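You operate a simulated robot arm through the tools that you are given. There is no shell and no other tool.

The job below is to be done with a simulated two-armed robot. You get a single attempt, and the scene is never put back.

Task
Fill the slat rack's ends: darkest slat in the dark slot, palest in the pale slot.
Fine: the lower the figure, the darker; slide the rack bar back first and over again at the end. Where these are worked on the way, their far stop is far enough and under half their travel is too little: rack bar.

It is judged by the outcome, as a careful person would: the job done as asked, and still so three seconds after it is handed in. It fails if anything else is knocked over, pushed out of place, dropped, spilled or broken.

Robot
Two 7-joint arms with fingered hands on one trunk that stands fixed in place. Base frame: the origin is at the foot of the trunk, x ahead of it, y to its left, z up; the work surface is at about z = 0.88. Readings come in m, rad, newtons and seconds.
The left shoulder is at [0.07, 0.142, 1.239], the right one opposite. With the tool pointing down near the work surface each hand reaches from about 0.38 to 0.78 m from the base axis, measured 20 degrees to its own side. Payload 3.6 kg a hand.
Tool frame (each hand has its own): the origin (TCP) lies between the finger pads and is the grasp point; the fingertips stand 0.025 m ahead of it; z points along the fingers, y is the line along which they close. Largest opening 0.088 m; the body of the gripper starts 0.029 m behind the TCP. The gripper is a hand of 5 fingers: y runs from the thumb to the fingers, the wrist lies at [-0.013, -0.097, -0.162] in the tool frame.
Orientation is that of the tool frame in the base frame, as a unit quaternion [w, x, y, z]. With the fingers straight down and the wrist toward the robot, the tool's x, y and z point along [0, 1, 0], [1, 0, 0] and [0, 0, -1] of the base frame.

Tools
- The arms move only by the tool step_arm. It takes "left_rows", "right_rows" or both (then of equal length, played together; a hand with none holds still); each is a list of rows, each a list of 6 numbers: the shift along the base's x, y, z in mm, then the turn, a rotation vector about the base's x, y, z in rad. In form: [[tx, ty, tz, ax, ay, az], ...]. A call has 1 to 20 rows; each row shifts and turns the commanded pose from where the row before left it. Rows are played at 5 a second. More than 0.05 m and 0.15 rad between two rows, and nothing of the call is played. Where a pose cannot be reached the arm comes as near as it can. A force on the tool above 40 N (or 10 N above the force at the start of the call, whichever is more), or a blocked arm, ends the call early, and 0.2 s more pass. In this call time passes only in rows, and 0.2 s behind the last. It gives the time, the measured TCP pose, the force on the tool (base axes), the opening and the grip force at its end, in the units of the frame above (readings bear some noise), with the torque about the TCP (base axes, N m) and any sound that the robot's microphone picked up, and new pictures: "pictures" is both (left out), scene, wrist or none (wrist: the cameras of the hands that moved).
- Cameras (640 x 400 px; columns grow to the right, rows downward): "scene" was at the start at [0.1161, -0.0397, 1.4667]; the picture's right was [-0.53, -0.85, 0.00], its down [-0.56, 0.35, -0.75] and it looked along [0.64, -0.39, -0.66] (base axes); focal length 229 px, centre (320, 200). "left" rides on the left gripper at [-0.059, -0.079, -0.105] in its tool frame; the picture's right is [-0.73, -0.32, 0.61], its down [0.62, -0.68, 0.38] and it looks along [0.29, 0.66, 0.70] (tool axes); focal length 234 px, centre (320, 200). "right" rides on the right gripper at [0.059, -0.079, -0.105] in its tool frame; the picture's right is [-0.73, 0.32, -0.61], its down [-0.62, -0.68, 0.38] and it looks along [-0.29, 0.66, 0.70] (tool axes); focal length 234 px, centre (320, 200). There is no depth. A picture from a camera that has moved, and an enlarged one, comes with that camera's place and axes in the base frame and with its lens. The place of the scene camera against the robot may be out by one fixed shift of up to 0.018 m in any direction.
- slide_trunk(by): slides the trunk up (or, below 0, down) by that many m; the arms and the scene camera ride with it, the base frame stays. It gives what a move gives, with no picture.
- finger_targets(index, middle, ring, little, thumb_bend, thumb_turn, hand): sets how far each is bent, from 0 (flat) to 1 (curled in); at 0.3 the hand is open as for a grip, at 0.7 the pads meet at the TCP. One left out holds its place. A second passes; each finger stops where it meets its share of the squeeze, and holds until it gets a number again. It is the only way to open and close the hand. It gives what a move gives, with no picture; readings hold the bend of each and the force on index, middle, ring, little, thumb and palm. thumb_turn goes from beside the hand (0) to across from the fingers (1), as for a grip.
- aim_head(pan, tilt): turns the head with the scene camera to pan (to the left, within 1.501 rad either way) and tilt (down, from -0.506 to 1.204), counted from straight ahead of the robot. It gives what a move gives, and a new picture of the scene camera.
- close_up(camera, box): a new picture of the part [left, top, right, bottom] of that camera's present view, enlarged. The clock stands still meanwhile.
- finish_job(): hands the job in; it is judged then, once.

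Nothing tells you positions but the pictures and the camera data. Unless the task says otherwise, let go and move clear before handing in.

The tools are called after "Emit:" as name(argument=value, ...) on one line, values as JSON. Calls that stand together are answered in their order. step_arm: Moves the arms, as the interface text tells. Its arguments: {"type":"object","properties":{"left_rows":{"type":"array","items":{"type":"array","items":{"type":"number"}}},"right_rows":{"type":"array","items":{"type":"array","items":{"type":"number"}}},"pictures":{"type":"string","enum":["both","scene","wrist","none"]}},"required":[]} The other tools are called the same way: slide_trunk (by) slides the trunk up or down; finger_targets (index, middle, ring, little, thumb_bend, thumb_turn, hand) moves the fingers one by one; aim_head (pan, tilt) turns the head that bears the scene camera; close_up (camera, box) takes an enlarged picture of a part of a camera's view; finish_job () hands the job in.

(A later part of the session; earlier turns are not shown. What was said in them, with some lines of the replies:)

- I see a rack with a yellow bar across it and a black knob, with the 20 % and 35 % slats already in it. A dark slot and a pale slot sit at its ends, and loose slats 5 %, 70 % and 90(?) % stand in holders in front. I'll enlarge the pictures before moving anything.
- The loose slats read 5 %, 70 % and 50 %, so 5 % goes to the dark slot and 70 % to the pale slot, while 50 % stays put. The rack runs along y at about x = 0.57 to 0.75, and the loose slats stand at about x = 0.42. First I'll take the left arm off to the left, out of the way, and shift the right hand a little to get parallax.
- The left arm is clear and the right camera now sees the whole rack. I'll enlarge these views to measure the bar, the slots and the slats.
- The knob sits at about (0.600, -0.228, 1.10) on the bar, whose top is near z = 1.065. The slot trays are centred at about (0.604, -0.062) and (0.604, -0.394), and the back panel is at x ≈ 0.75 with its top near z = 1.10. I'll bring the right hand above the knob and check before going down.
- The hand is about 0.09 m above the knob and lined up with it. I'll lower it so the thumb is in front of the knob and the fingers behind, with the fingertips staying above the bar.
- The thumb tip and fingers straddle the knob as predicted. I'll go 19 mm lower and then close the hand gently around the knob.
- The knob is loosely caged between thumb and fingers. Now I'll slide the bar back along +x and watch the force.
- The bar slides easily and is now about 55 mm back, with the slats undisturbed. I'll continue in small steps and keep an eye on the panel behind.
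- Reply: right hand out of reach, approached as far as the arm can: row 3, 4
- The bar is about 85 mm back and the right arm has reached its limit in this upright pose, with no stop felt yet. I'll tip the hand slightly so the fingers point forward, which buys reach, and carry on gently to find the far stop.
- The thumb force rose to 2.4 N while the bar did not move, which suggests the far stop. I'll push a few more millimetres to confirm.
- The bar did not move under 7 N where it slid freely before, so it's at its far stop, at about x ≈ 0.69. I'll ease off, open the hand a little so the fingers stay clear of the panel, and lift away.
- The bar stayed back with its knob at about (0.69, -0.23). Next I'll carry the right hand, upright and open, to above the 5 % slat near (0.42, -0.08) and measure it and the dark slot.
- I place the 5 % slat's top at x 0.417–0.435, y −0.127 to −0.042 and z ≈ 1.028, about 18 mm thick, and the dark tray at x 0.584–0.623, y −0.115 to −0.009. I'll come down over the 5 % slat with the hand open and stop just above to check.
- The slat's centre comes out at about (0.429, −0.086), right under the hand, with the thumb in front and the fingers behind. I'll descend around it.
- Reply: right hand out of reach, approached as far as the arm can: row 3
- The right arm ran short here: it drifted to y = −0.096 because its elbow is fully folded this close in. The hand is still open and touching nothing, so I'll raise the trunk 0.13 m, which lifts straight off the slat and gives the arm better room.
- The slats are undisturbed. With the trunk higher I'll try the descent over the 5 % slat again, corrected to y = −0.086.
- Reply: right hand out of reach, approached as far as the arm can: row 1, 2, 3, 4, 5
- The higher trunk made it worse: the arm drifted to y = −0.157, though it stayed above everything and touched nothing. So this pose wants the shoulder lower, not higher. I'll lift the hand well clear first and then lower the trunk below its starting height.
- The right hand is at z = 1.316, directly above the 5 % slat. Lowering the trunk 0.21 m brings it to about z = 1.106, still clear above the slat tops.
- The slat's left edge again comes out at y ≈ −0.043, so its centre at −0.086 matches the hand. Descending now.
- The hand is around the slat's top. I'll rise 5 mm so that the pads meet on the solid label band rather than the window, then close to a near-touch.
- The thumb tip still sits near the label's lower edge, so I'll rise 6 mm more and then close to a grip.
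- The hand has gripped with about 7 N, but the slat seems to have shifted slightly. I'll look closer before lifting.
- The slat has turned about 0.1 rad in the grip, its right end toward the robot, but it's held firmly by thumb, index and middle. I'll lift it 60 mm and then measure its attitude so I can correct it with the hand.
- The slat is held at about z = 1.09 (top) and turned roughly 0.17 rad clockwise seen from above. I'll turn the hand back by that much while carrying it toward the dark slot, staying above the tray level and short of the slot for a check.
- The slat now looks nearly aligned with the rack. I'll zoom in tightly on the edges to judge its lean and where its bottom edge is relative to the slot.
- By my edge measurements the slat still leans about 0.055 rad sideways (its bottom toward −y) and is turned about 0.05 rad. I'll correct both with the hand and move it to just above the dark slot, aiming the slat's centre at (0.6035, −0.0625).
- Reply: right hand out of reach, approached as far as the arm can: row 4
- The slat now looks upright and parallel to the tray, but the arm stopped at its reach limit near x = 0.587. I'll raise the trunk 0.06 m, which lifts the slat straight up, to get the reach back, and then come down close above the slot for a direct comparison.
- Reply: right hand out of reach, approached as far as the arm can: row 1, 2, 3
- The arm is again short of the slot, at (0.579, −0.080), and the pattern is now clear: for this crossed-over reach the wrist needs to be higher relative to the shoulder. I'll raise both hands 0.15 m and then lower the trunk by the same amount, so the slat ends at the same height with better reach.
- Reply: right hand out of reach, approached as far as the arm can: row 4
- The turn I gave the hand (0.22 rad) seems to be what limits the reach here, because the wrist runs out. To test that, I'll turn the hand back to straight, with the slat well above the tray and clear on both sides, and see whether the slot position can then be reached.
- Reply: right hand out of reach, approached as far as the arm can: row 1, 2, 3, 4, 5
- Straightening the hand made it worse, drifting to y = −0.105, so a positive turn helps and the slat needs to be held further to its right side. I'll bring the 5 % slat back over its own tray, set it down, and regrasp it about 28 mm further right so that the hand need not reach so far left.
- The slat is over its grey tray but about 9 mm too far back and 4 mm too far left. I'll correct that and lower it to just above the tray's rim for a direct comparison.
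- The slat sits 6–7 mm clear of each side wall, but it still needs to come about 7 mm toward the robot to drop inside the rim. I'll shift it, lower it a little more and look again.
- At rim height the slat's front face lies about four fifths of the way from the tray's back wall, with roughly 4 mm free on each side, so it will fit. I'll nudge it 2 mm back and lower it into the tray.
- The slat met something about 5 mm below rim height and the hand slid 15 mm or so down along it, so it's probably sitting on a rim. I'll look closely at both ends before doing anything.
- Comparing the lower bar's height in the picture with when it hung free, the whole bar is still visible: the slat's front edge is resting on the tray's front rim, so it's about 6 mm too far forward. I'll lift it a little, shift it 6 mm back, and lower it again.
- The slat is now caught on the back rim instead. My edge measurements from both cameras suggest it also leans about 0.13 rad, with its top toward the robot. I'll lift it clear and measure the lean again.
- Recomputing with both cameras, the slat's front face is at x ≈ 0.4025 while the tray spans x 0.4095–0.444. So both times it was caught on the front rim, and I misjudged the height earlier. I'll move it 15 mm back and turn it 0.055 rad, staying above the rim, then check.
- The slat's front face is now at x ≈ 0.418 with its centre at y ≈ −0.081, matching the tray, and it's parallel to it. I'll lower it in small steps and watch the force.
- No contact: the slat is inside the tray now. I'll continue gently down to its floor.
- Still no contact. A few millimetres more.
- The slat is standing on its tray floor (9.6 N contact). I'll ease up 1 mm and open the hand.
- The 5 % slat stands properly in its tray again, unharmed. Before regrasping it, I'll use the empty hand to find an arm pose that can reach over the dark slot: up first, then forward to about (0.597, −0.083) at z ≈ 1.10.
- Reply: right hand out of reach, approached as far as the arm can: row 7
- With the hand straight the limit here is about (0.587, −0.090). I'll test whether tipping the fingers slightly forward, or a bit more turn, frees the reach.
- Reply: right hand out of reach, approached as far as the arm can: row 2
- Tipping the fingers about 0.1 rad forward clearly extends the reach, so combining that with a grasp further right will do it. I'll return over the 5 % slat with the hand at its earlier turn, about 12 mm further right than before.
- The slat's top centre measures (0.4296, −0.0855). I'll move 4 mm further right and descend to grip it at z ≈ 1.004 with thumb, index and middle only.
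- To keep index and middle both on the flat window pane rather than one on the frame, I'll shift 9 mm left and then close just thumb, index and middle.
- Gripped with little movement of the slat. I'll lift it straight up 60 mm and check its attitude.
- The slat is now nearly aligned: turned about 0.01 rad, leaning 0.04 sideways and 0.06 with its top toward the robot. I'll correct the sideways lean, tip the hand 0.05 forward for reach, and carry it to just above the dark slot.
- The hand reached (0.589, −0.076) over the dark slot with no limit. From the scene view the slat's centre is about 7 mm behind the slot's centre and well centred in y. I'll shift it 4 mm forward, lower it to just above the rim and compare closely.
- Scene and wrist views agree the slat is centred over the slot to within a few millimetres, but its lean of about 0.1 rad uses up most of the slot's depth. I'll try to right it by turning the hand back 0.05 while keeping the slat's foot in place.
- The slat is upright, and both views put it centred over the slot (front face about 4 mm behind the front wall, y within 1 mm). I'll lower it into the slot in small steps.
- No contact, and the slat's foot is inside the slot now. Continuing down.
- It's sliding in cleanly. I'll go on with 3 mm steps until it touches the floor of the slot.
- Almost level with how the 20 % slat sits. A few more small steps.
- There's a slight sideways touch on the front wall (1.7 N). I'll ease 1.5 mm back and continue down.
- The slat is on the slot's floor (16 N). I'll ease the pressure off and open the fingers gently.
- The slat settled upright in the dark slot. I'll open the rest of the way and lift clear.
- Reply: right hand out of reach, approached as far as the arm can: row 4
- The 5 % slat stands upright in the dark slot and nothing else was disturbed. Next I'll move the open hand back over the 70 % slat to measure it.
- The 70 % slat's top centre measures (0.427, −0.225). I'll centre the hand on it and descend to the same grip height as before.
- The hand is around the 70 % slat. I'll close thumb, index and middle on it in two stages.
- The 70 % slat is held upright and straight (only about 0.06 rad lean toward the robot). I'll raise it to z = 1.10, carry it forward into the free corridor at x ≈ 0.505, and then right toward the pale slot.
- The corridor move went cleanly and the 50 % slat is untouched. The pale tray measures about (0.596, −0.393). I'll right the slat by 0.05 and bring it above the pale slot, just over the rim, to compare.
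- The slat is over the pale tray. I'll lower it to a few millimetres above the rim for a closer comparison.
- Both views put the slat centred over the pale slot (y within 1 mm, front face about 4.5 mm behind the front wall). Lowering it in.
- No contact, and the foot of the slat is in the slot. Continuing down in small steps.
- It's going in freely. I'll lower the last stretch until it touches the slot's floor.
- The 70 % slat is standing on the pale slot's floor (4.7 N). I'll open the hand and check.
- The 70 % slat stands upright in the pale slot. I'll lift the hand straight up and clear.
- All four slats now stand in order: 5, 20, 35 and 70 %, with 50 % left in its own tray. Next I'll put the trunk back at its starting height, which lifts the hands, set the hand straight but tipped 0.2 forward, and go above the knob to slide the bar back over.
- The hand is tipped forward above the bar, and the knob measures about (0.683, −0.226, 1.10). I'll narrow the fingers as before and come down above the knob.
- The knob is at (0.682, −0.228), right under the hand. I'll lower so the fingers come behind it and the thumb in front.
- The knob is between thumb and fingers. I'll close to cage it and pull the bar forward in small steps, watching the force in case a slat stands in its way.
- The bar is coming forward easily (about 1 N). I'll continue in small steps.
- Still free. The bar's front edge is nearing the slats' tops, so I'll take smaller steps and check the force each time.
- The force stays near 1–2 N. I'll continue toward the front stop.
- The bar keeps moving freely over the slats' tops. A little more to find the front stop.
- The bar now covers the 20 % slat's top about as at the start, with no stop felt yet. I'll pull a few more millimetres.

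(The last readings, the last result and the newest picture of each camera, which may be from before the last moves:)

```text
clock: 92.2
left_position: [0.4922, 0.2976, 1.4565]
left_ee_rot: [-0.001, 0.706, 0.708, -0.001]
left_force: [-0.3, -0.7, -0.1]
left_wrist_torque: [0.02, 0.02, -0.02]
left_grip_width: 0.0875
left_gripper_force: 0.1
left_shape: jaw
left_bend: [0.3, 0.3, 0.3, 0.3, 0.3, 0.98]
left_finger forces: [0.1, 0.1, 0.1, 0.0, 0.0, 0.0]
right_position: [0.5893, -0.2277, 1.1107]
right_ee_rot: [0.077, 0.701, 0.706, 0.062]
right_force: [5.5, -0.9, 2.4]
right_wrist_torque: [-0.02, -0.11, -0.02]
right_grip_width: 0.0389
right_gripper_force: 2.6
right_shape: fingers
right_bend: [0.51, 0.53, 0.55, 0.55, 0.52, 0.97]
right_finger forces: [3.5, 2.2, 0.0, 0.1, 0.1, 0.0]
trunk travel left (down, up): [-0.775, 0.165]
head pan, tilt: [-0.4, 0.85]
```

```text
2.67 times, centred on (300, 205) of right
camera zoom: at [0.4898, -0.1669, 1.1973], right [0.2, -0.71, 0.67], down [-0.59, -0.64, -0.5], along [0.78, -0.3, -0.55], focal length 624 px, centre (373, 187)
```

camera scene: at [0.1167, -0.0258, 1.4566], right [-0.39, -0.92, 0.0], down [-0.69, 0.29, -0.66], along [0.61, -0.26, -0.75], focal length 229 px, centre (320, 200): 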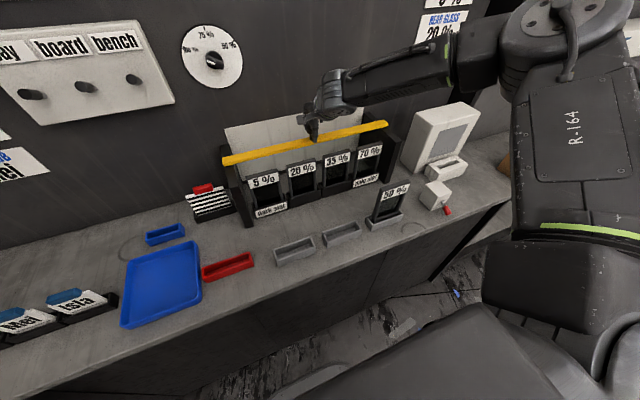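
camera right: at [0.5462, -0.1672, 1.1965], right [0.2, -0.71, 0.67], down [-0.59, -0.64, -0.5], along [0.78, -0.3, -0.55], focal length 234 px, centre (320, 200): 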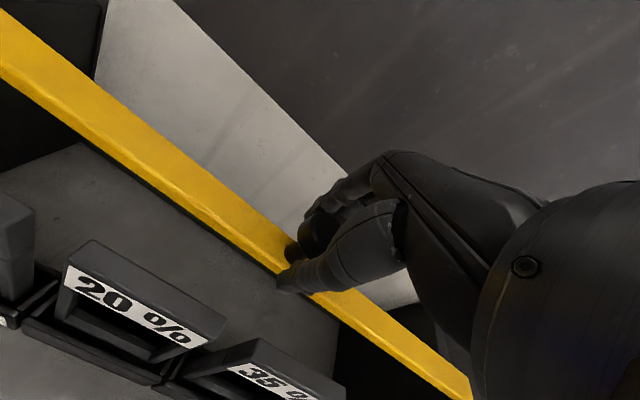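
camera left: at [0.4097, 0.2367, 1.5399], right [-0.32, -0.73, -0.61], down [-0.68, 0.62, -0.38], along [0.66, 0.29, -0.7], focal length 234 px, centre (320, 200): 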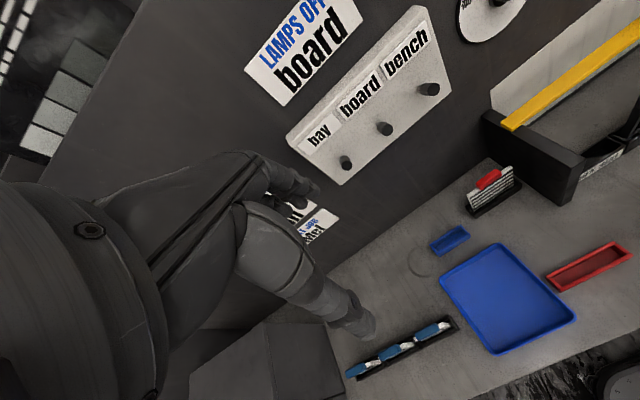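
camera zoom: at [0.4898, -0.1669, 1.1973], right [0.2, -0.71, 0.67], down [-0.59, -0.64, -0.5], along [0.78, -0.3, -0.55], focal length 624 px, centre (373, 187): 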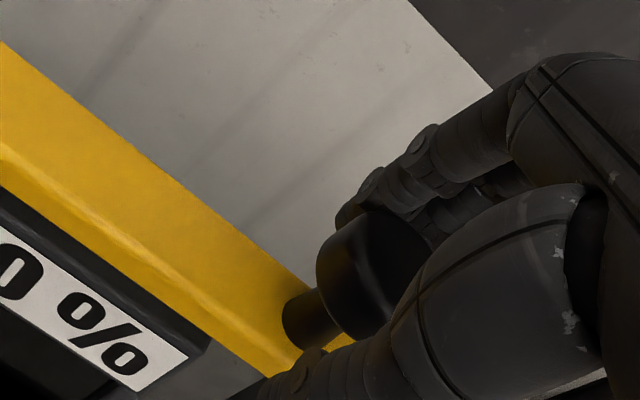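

The force rose to 5.5 N while the bar stayed put, so it's at its front stop. I'll ease off, open the fingers and lift away.

Emit:
step_arm(right_rows=[[4, 0, 0, 0, 0, 0]], pictures="none")

Emit:
finger_targets(hand="right", index=0.35, middle=0.35, ring=0.35, little=0.35, thumb_bend=0.3)

Emit:
step_arm(right_rows=[[0, 0, 12, 0, 0, 0], [0, 0, 25, 0, 0, 0], [0, 0, 40, 0, 0, 0], [-10, 0, 40, 0, 0, 0]], pictures="none")

Emit:
step_arm(right_rows=[[-40, -20, 10, 0, 0.1, 0], [-40, -25, 5, 0, 0.1, 0], [-40, -25, 5, 0, 0, 0], [-30, -30, 0, 0, 0, 0], [-20, -35, 0, 0, 0, 0]], pictures="none")

Emit:
aim_head(pan=-0.553, tilt=0.726)

```text
clock: 92.6
left_position: [0.4899, 0.298, 1.4566]
left_ee_rot: [0.0, 0.708, 0.707, 0.0]
left_force: [0.2, 0.6, 0.5]
left_wrist_torque: [0.01, 0.01, 0.01]
left_grip_width: 0.0877
left_gripper_force: 0.1
left_shape: jaw
left_bend: [0.3, 0.3, 0.3, 0.3, 0.3, 0.98]
left_finger forces: [0.0, 0.0, 0.0, 0.0, 0.0, 0.0]
right_position: [0.5908, -0.2268, 1.1114]
right_ee_rot: [0.078, 0.7, 0.707, 0.063]
right_force: [2.0, -0.1, 1.0]
right_wrist_torque: [-0.03, -0.03, 0.01]
right_grip_width: 0.0361
right_gripper_force: 1.4
right_shape: fingers
right_bend: [0.53, 0.54, 0.55, 0.55, 0.52, 0.97]
right_finger forces: [1.5, 0.9, 0.0, 0.0, 0.0, 0.0]
trunk travel left (down, up): [-0.775, 0.165]
head pan, tilt: [-0.4, 0.85]
```

```text
clock: 93.6
left_position: [0.49, 0.2979, 1.4559]
left_ee_rot: [0.0, 0.707, 0.707, 0.0]
left_force: [0.4, 0.2, -0.1]
left_wrist_torque: [0.02, -0.01, 0.02]
left_grip_width: 0.0875
left_gripper_force: 0.1
left_shape: jaw
left_bend: [0.3, 0.3, 0.3, 0.3, 0.3, 0.98]
left_finger forces: [0.0, 0.1, 0.1, 0.0, 0.0, 0.0]
right_position: [0.591, -0.2284, 1.1114]
right_ee_rot: [0.077, 0.701, 0.706, 0.062]
right_force: [0.2, 0.3, 0.8]
right_wrist_torque: [0.02, 0.05, -0.02]
right_grip_width: 0.079
right_gripper_force: 0.1
right_shape: fingers
right_bend: [0.35, 0.35, 0.35, 0.35, 0.3, 0.97]
right_finger forces: [0.0, 0.0, 0.0, 0.1, 0.0, 0.1]
trunk travel left (down, up): [-0.775, 0.165]
head pan, tilt: [-0.4, 0.85]
```

```text
clock: 94.6
left_position: [0.4884, 0.2986, 1.4577]
left_ee_rot: [0.0, 0.707, 0.707, 0.0]
left_force: [0.5, 0.4, -0.5]
left_wrist_torque: [-0.03, 0.01, 0.01]
left_grip_width: 0.0877
left_gripper_force: 0.1
left_shape: jaw
left_bend: [0.3, 0.3, 0.3, 0.3, 0.3, 0.98]
left_finger forces: [0.1, 0.0, 0.0, 0.1, 0.1, 0.1]
right_position: [0.5807, -0.2278, 1.2293]
right_ee_rot: [0.078, 0.7, 0.707, 0.063]
right_force: [-1.3, 0.0, 0.4]
right_wrist_torque: [0.0, 0.0, 0.03]
right_grip_width: 0.0793
right_gripper_force: 0.0
right_shape: fingers
right_bend: [0.35, 0.35, 0.35, 0.35, 0.3, 0.97]
right_finger forces: [0.0, 0.1, 0.0, 0.0, 0.1, 0.1]
trunk travel left (down, up): [-0.775, 0.165]
head pan, tilt: [-0.4, 0.85]
```

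```text
clock: 95.8
left_position: [0.4896, 0.2938, 1.4575]
left_ee_rot: [-0.001, 0.707, 0.707, 0.001]
left_force: [-0.3, 0.8, 1.2]
left_wrist_torque: [0.01, -0.03, 0.02]
left_grip_width: 0.0875
left_gripper_force: 0.0
left_shape: jaw
left_bend: [0.3, 0.3, 0.3, 0.3, 0.3, 0.98]
left_finger forces: [0.1, 0.1, 0.0, 0.1, 0.0, 0.0]
right_position: [0.4102, -0.3638, 1.2476]
right_ee_rot: [0.006, 0.702, 0.712, -0.006]
right_force: [-0.3, -0.2, -0.6]
right_wrist_torque: [-0.01, 0.01, 0.02]
right_grip_width: 0.0797
right_gripper_force: 0.0
right_shape: fingers
right_bend: [0.35, 0.35, 0.35, 0.35, 0.3, 0.97]
right_finger forces: [0.0, 0.0, 0.1, 0.0, 0.0, 0.0]
trunk travel left (down, up): [-0.775, 0.165]
head pan, tilt: [-0.4, 0.85]
```

```text
clock: 96.5
left_position: [0.4905, 0.2961, 1.4569]
left_ee_rot: [0.001, 0.708, 0.706, 0.0]
left_force: [0.1, -0.2, 0.2]
left_wrist_torque: [0.02, -0.02, 0.0]
left_grip_width: 0.0875
left_gripper_force: 0.0
left_shape: jaw
left_bend: [0.3, 0.3, 0.3, 0.3, 0.3, 0.98]
left_finger forces: [0.0, 0.0, 0.0, 0.0, 0.0, 0.0]
right_position: [0.4121, -0.3608, 1.2481]
right_ee_rot: [0.005, 0.703, 0.711, -0.008]
right_force: [-0.9, -0.1, 0.3]
right_wrist_torque: [-0.02, 0.01, -0.01]
right_grip_width: 0.0793
right_gripper_force: 0.1
right_shape: fingers
right_bend: [0.35, 0.35, 0.35, 0.35, 0.3, 0.97]
right_finger forces: [0.0, 0.0, 0.0, 0.0, 0.0, 0.1]
trunk travel left (down, up): [-0.775, 0.165]
head pan, tilt: [-0.553, 0.726]
camera scene: at [0.1162, -0.04, 1.4666], right [-0.53, -0.85, 0.0], down [-0.57, 0.35, -0.75], along [0.64, -0.39, -0.66], focal length 229 px, centre (320, 200)
```

scene: 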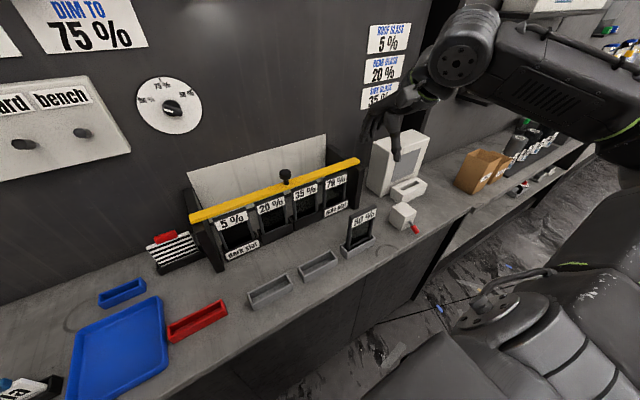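

The hand is clear and the view matches the one at the start. I'll compare the bar's position and check each slat in close-up.

Emit:
close_up(camera="scene", box=[180, 130, 380, 255])

Emit:
close_up(camera="scene", box=[230, 190, 430, 315])

Emit:
close_up(camera="right", box=[0, 0, 340, 212])

Emit:
close_up(camera="scene", box=[205, 200, 269, 265])

Emit:
close_up(camera="scene", box=[300, 160, 372, 225])

```text
3.20 times, centred on (280, 192) of scene
camera zoom: at [0.1162, -0.04, 1.4666], right [-0.53, -0.85, 0.0], down [-0.57, 0.35, -0.75], along [0.64, -0.39, -0.66], focal length 732 px, centre (448, 224)
```

zoom: 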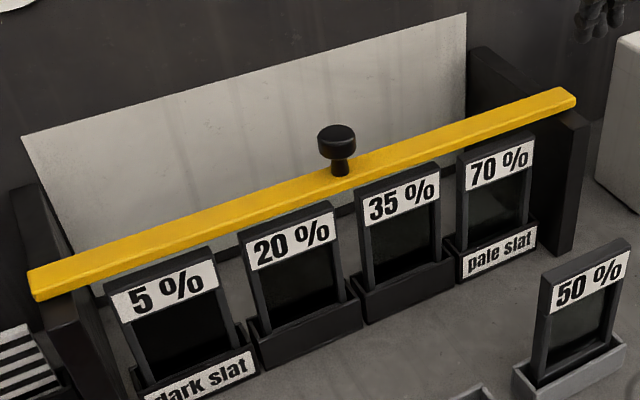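

```text
3.20 times, centred on (330, 252) of scene
camera zoom: at [0.1162, -0.04, 1.4666], right [-0.53, -0.85, 0.0], down [-0.57, 0.35, -0.75], along [0.64, -0.39, -0.66], focal length 732 px, centre (288, 32)
```

zoom: 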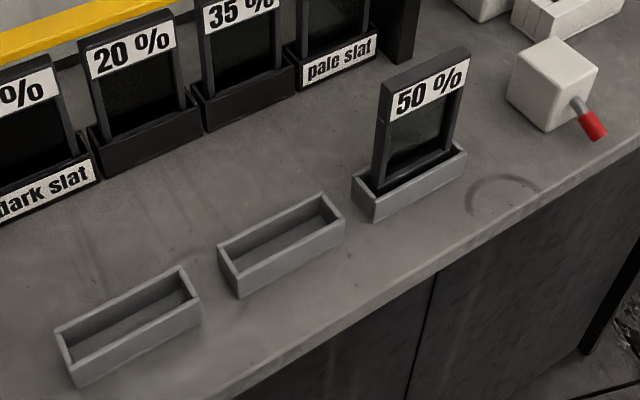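

```text
1.88 times, centred on (170, 106) of right
camera zoom: at [0.3319, -0.3006, 1.3527], right [0.33, -0.71, 0.62], down [-0.68, -0.64, -0.37], along [0.66, -0.3, -0.69], focal length 441 px, centre (602, 377)
```

zoom: 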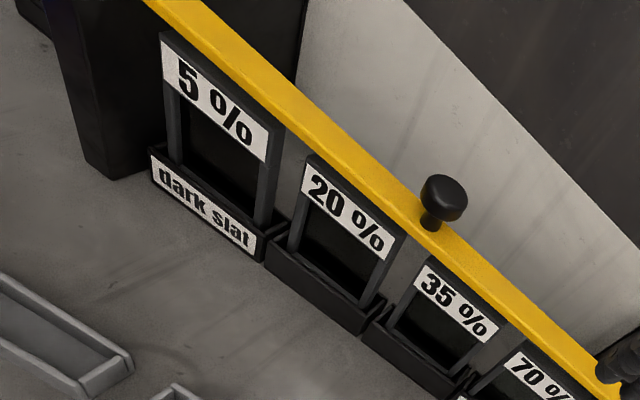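

```text
6.15 times, centred on (237, 232) of scene
camera zoom: at [0.1162, -0.04, 1.4666], right [-0.53, -0.85, 0.0], down [-0.57, 0.35, -0.75], along [0.64, -0.39, -0.66], focal length 1408 px, centre (831, 0)
```

zoom: 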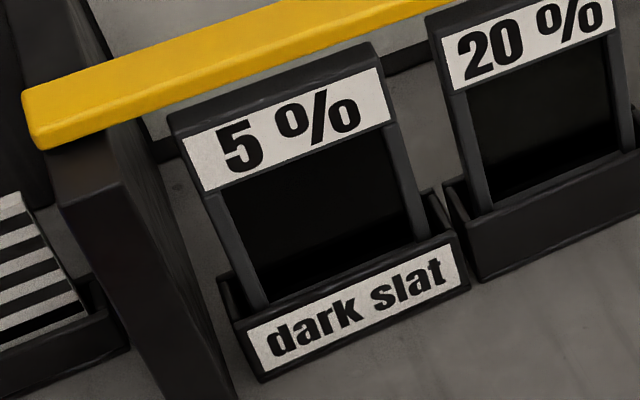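

```text
6.15 times, centred on (336, 192) of scene
camera zoom: at [0.1162, -0.04, 1.4666], right [-0.53, -0.85, 0.0], down [-0.57, 0.35, -0.75], along [0.64, -0.39, -0.66], focal length 1408 px, centre (222, 246)
```

zoom: 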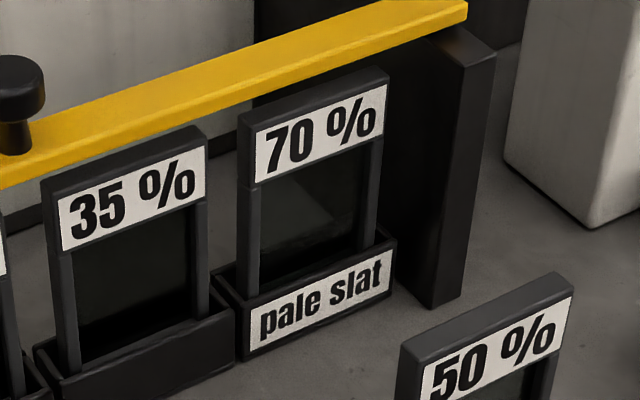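

Everything matches what was asked. The 5 % slat is upright in the dark slot and the 70 % slat upright in the pale slot. The bar is back over them exactly where it started, and the 50 % slat, the empty trays and the rest are in place. Both hands are clear, so I'm handing in.

Emit:
finish_job()

```text
The job is handed in.
```

I finished the rack and handed the job in; the tool confirmed only that it was received, with no verdict.

- **Slats:** the 5 % slat is upright in the dark slot and the 70 % slat is upright in the pale slot. The 20 % and 35 % slats were left where they stood.
- **Rack bar:** I slid it back to its far stop before placing anything. At the end I pulled it forward to its front stop, and in the last picture it sits where it started.
- **Left alone:** the 50 % slat is still in its own tray, and the two emptied trays haven't moved.

The 5 % slat took two tries. The first grip left the arm short of the dark slot, so I set the slat back in its tray to grip it again. It caught twice on the tray's front rim while going back in, but looked unharmed. In the last pictures nothing was knocked over or out of place, and both hands are clear.
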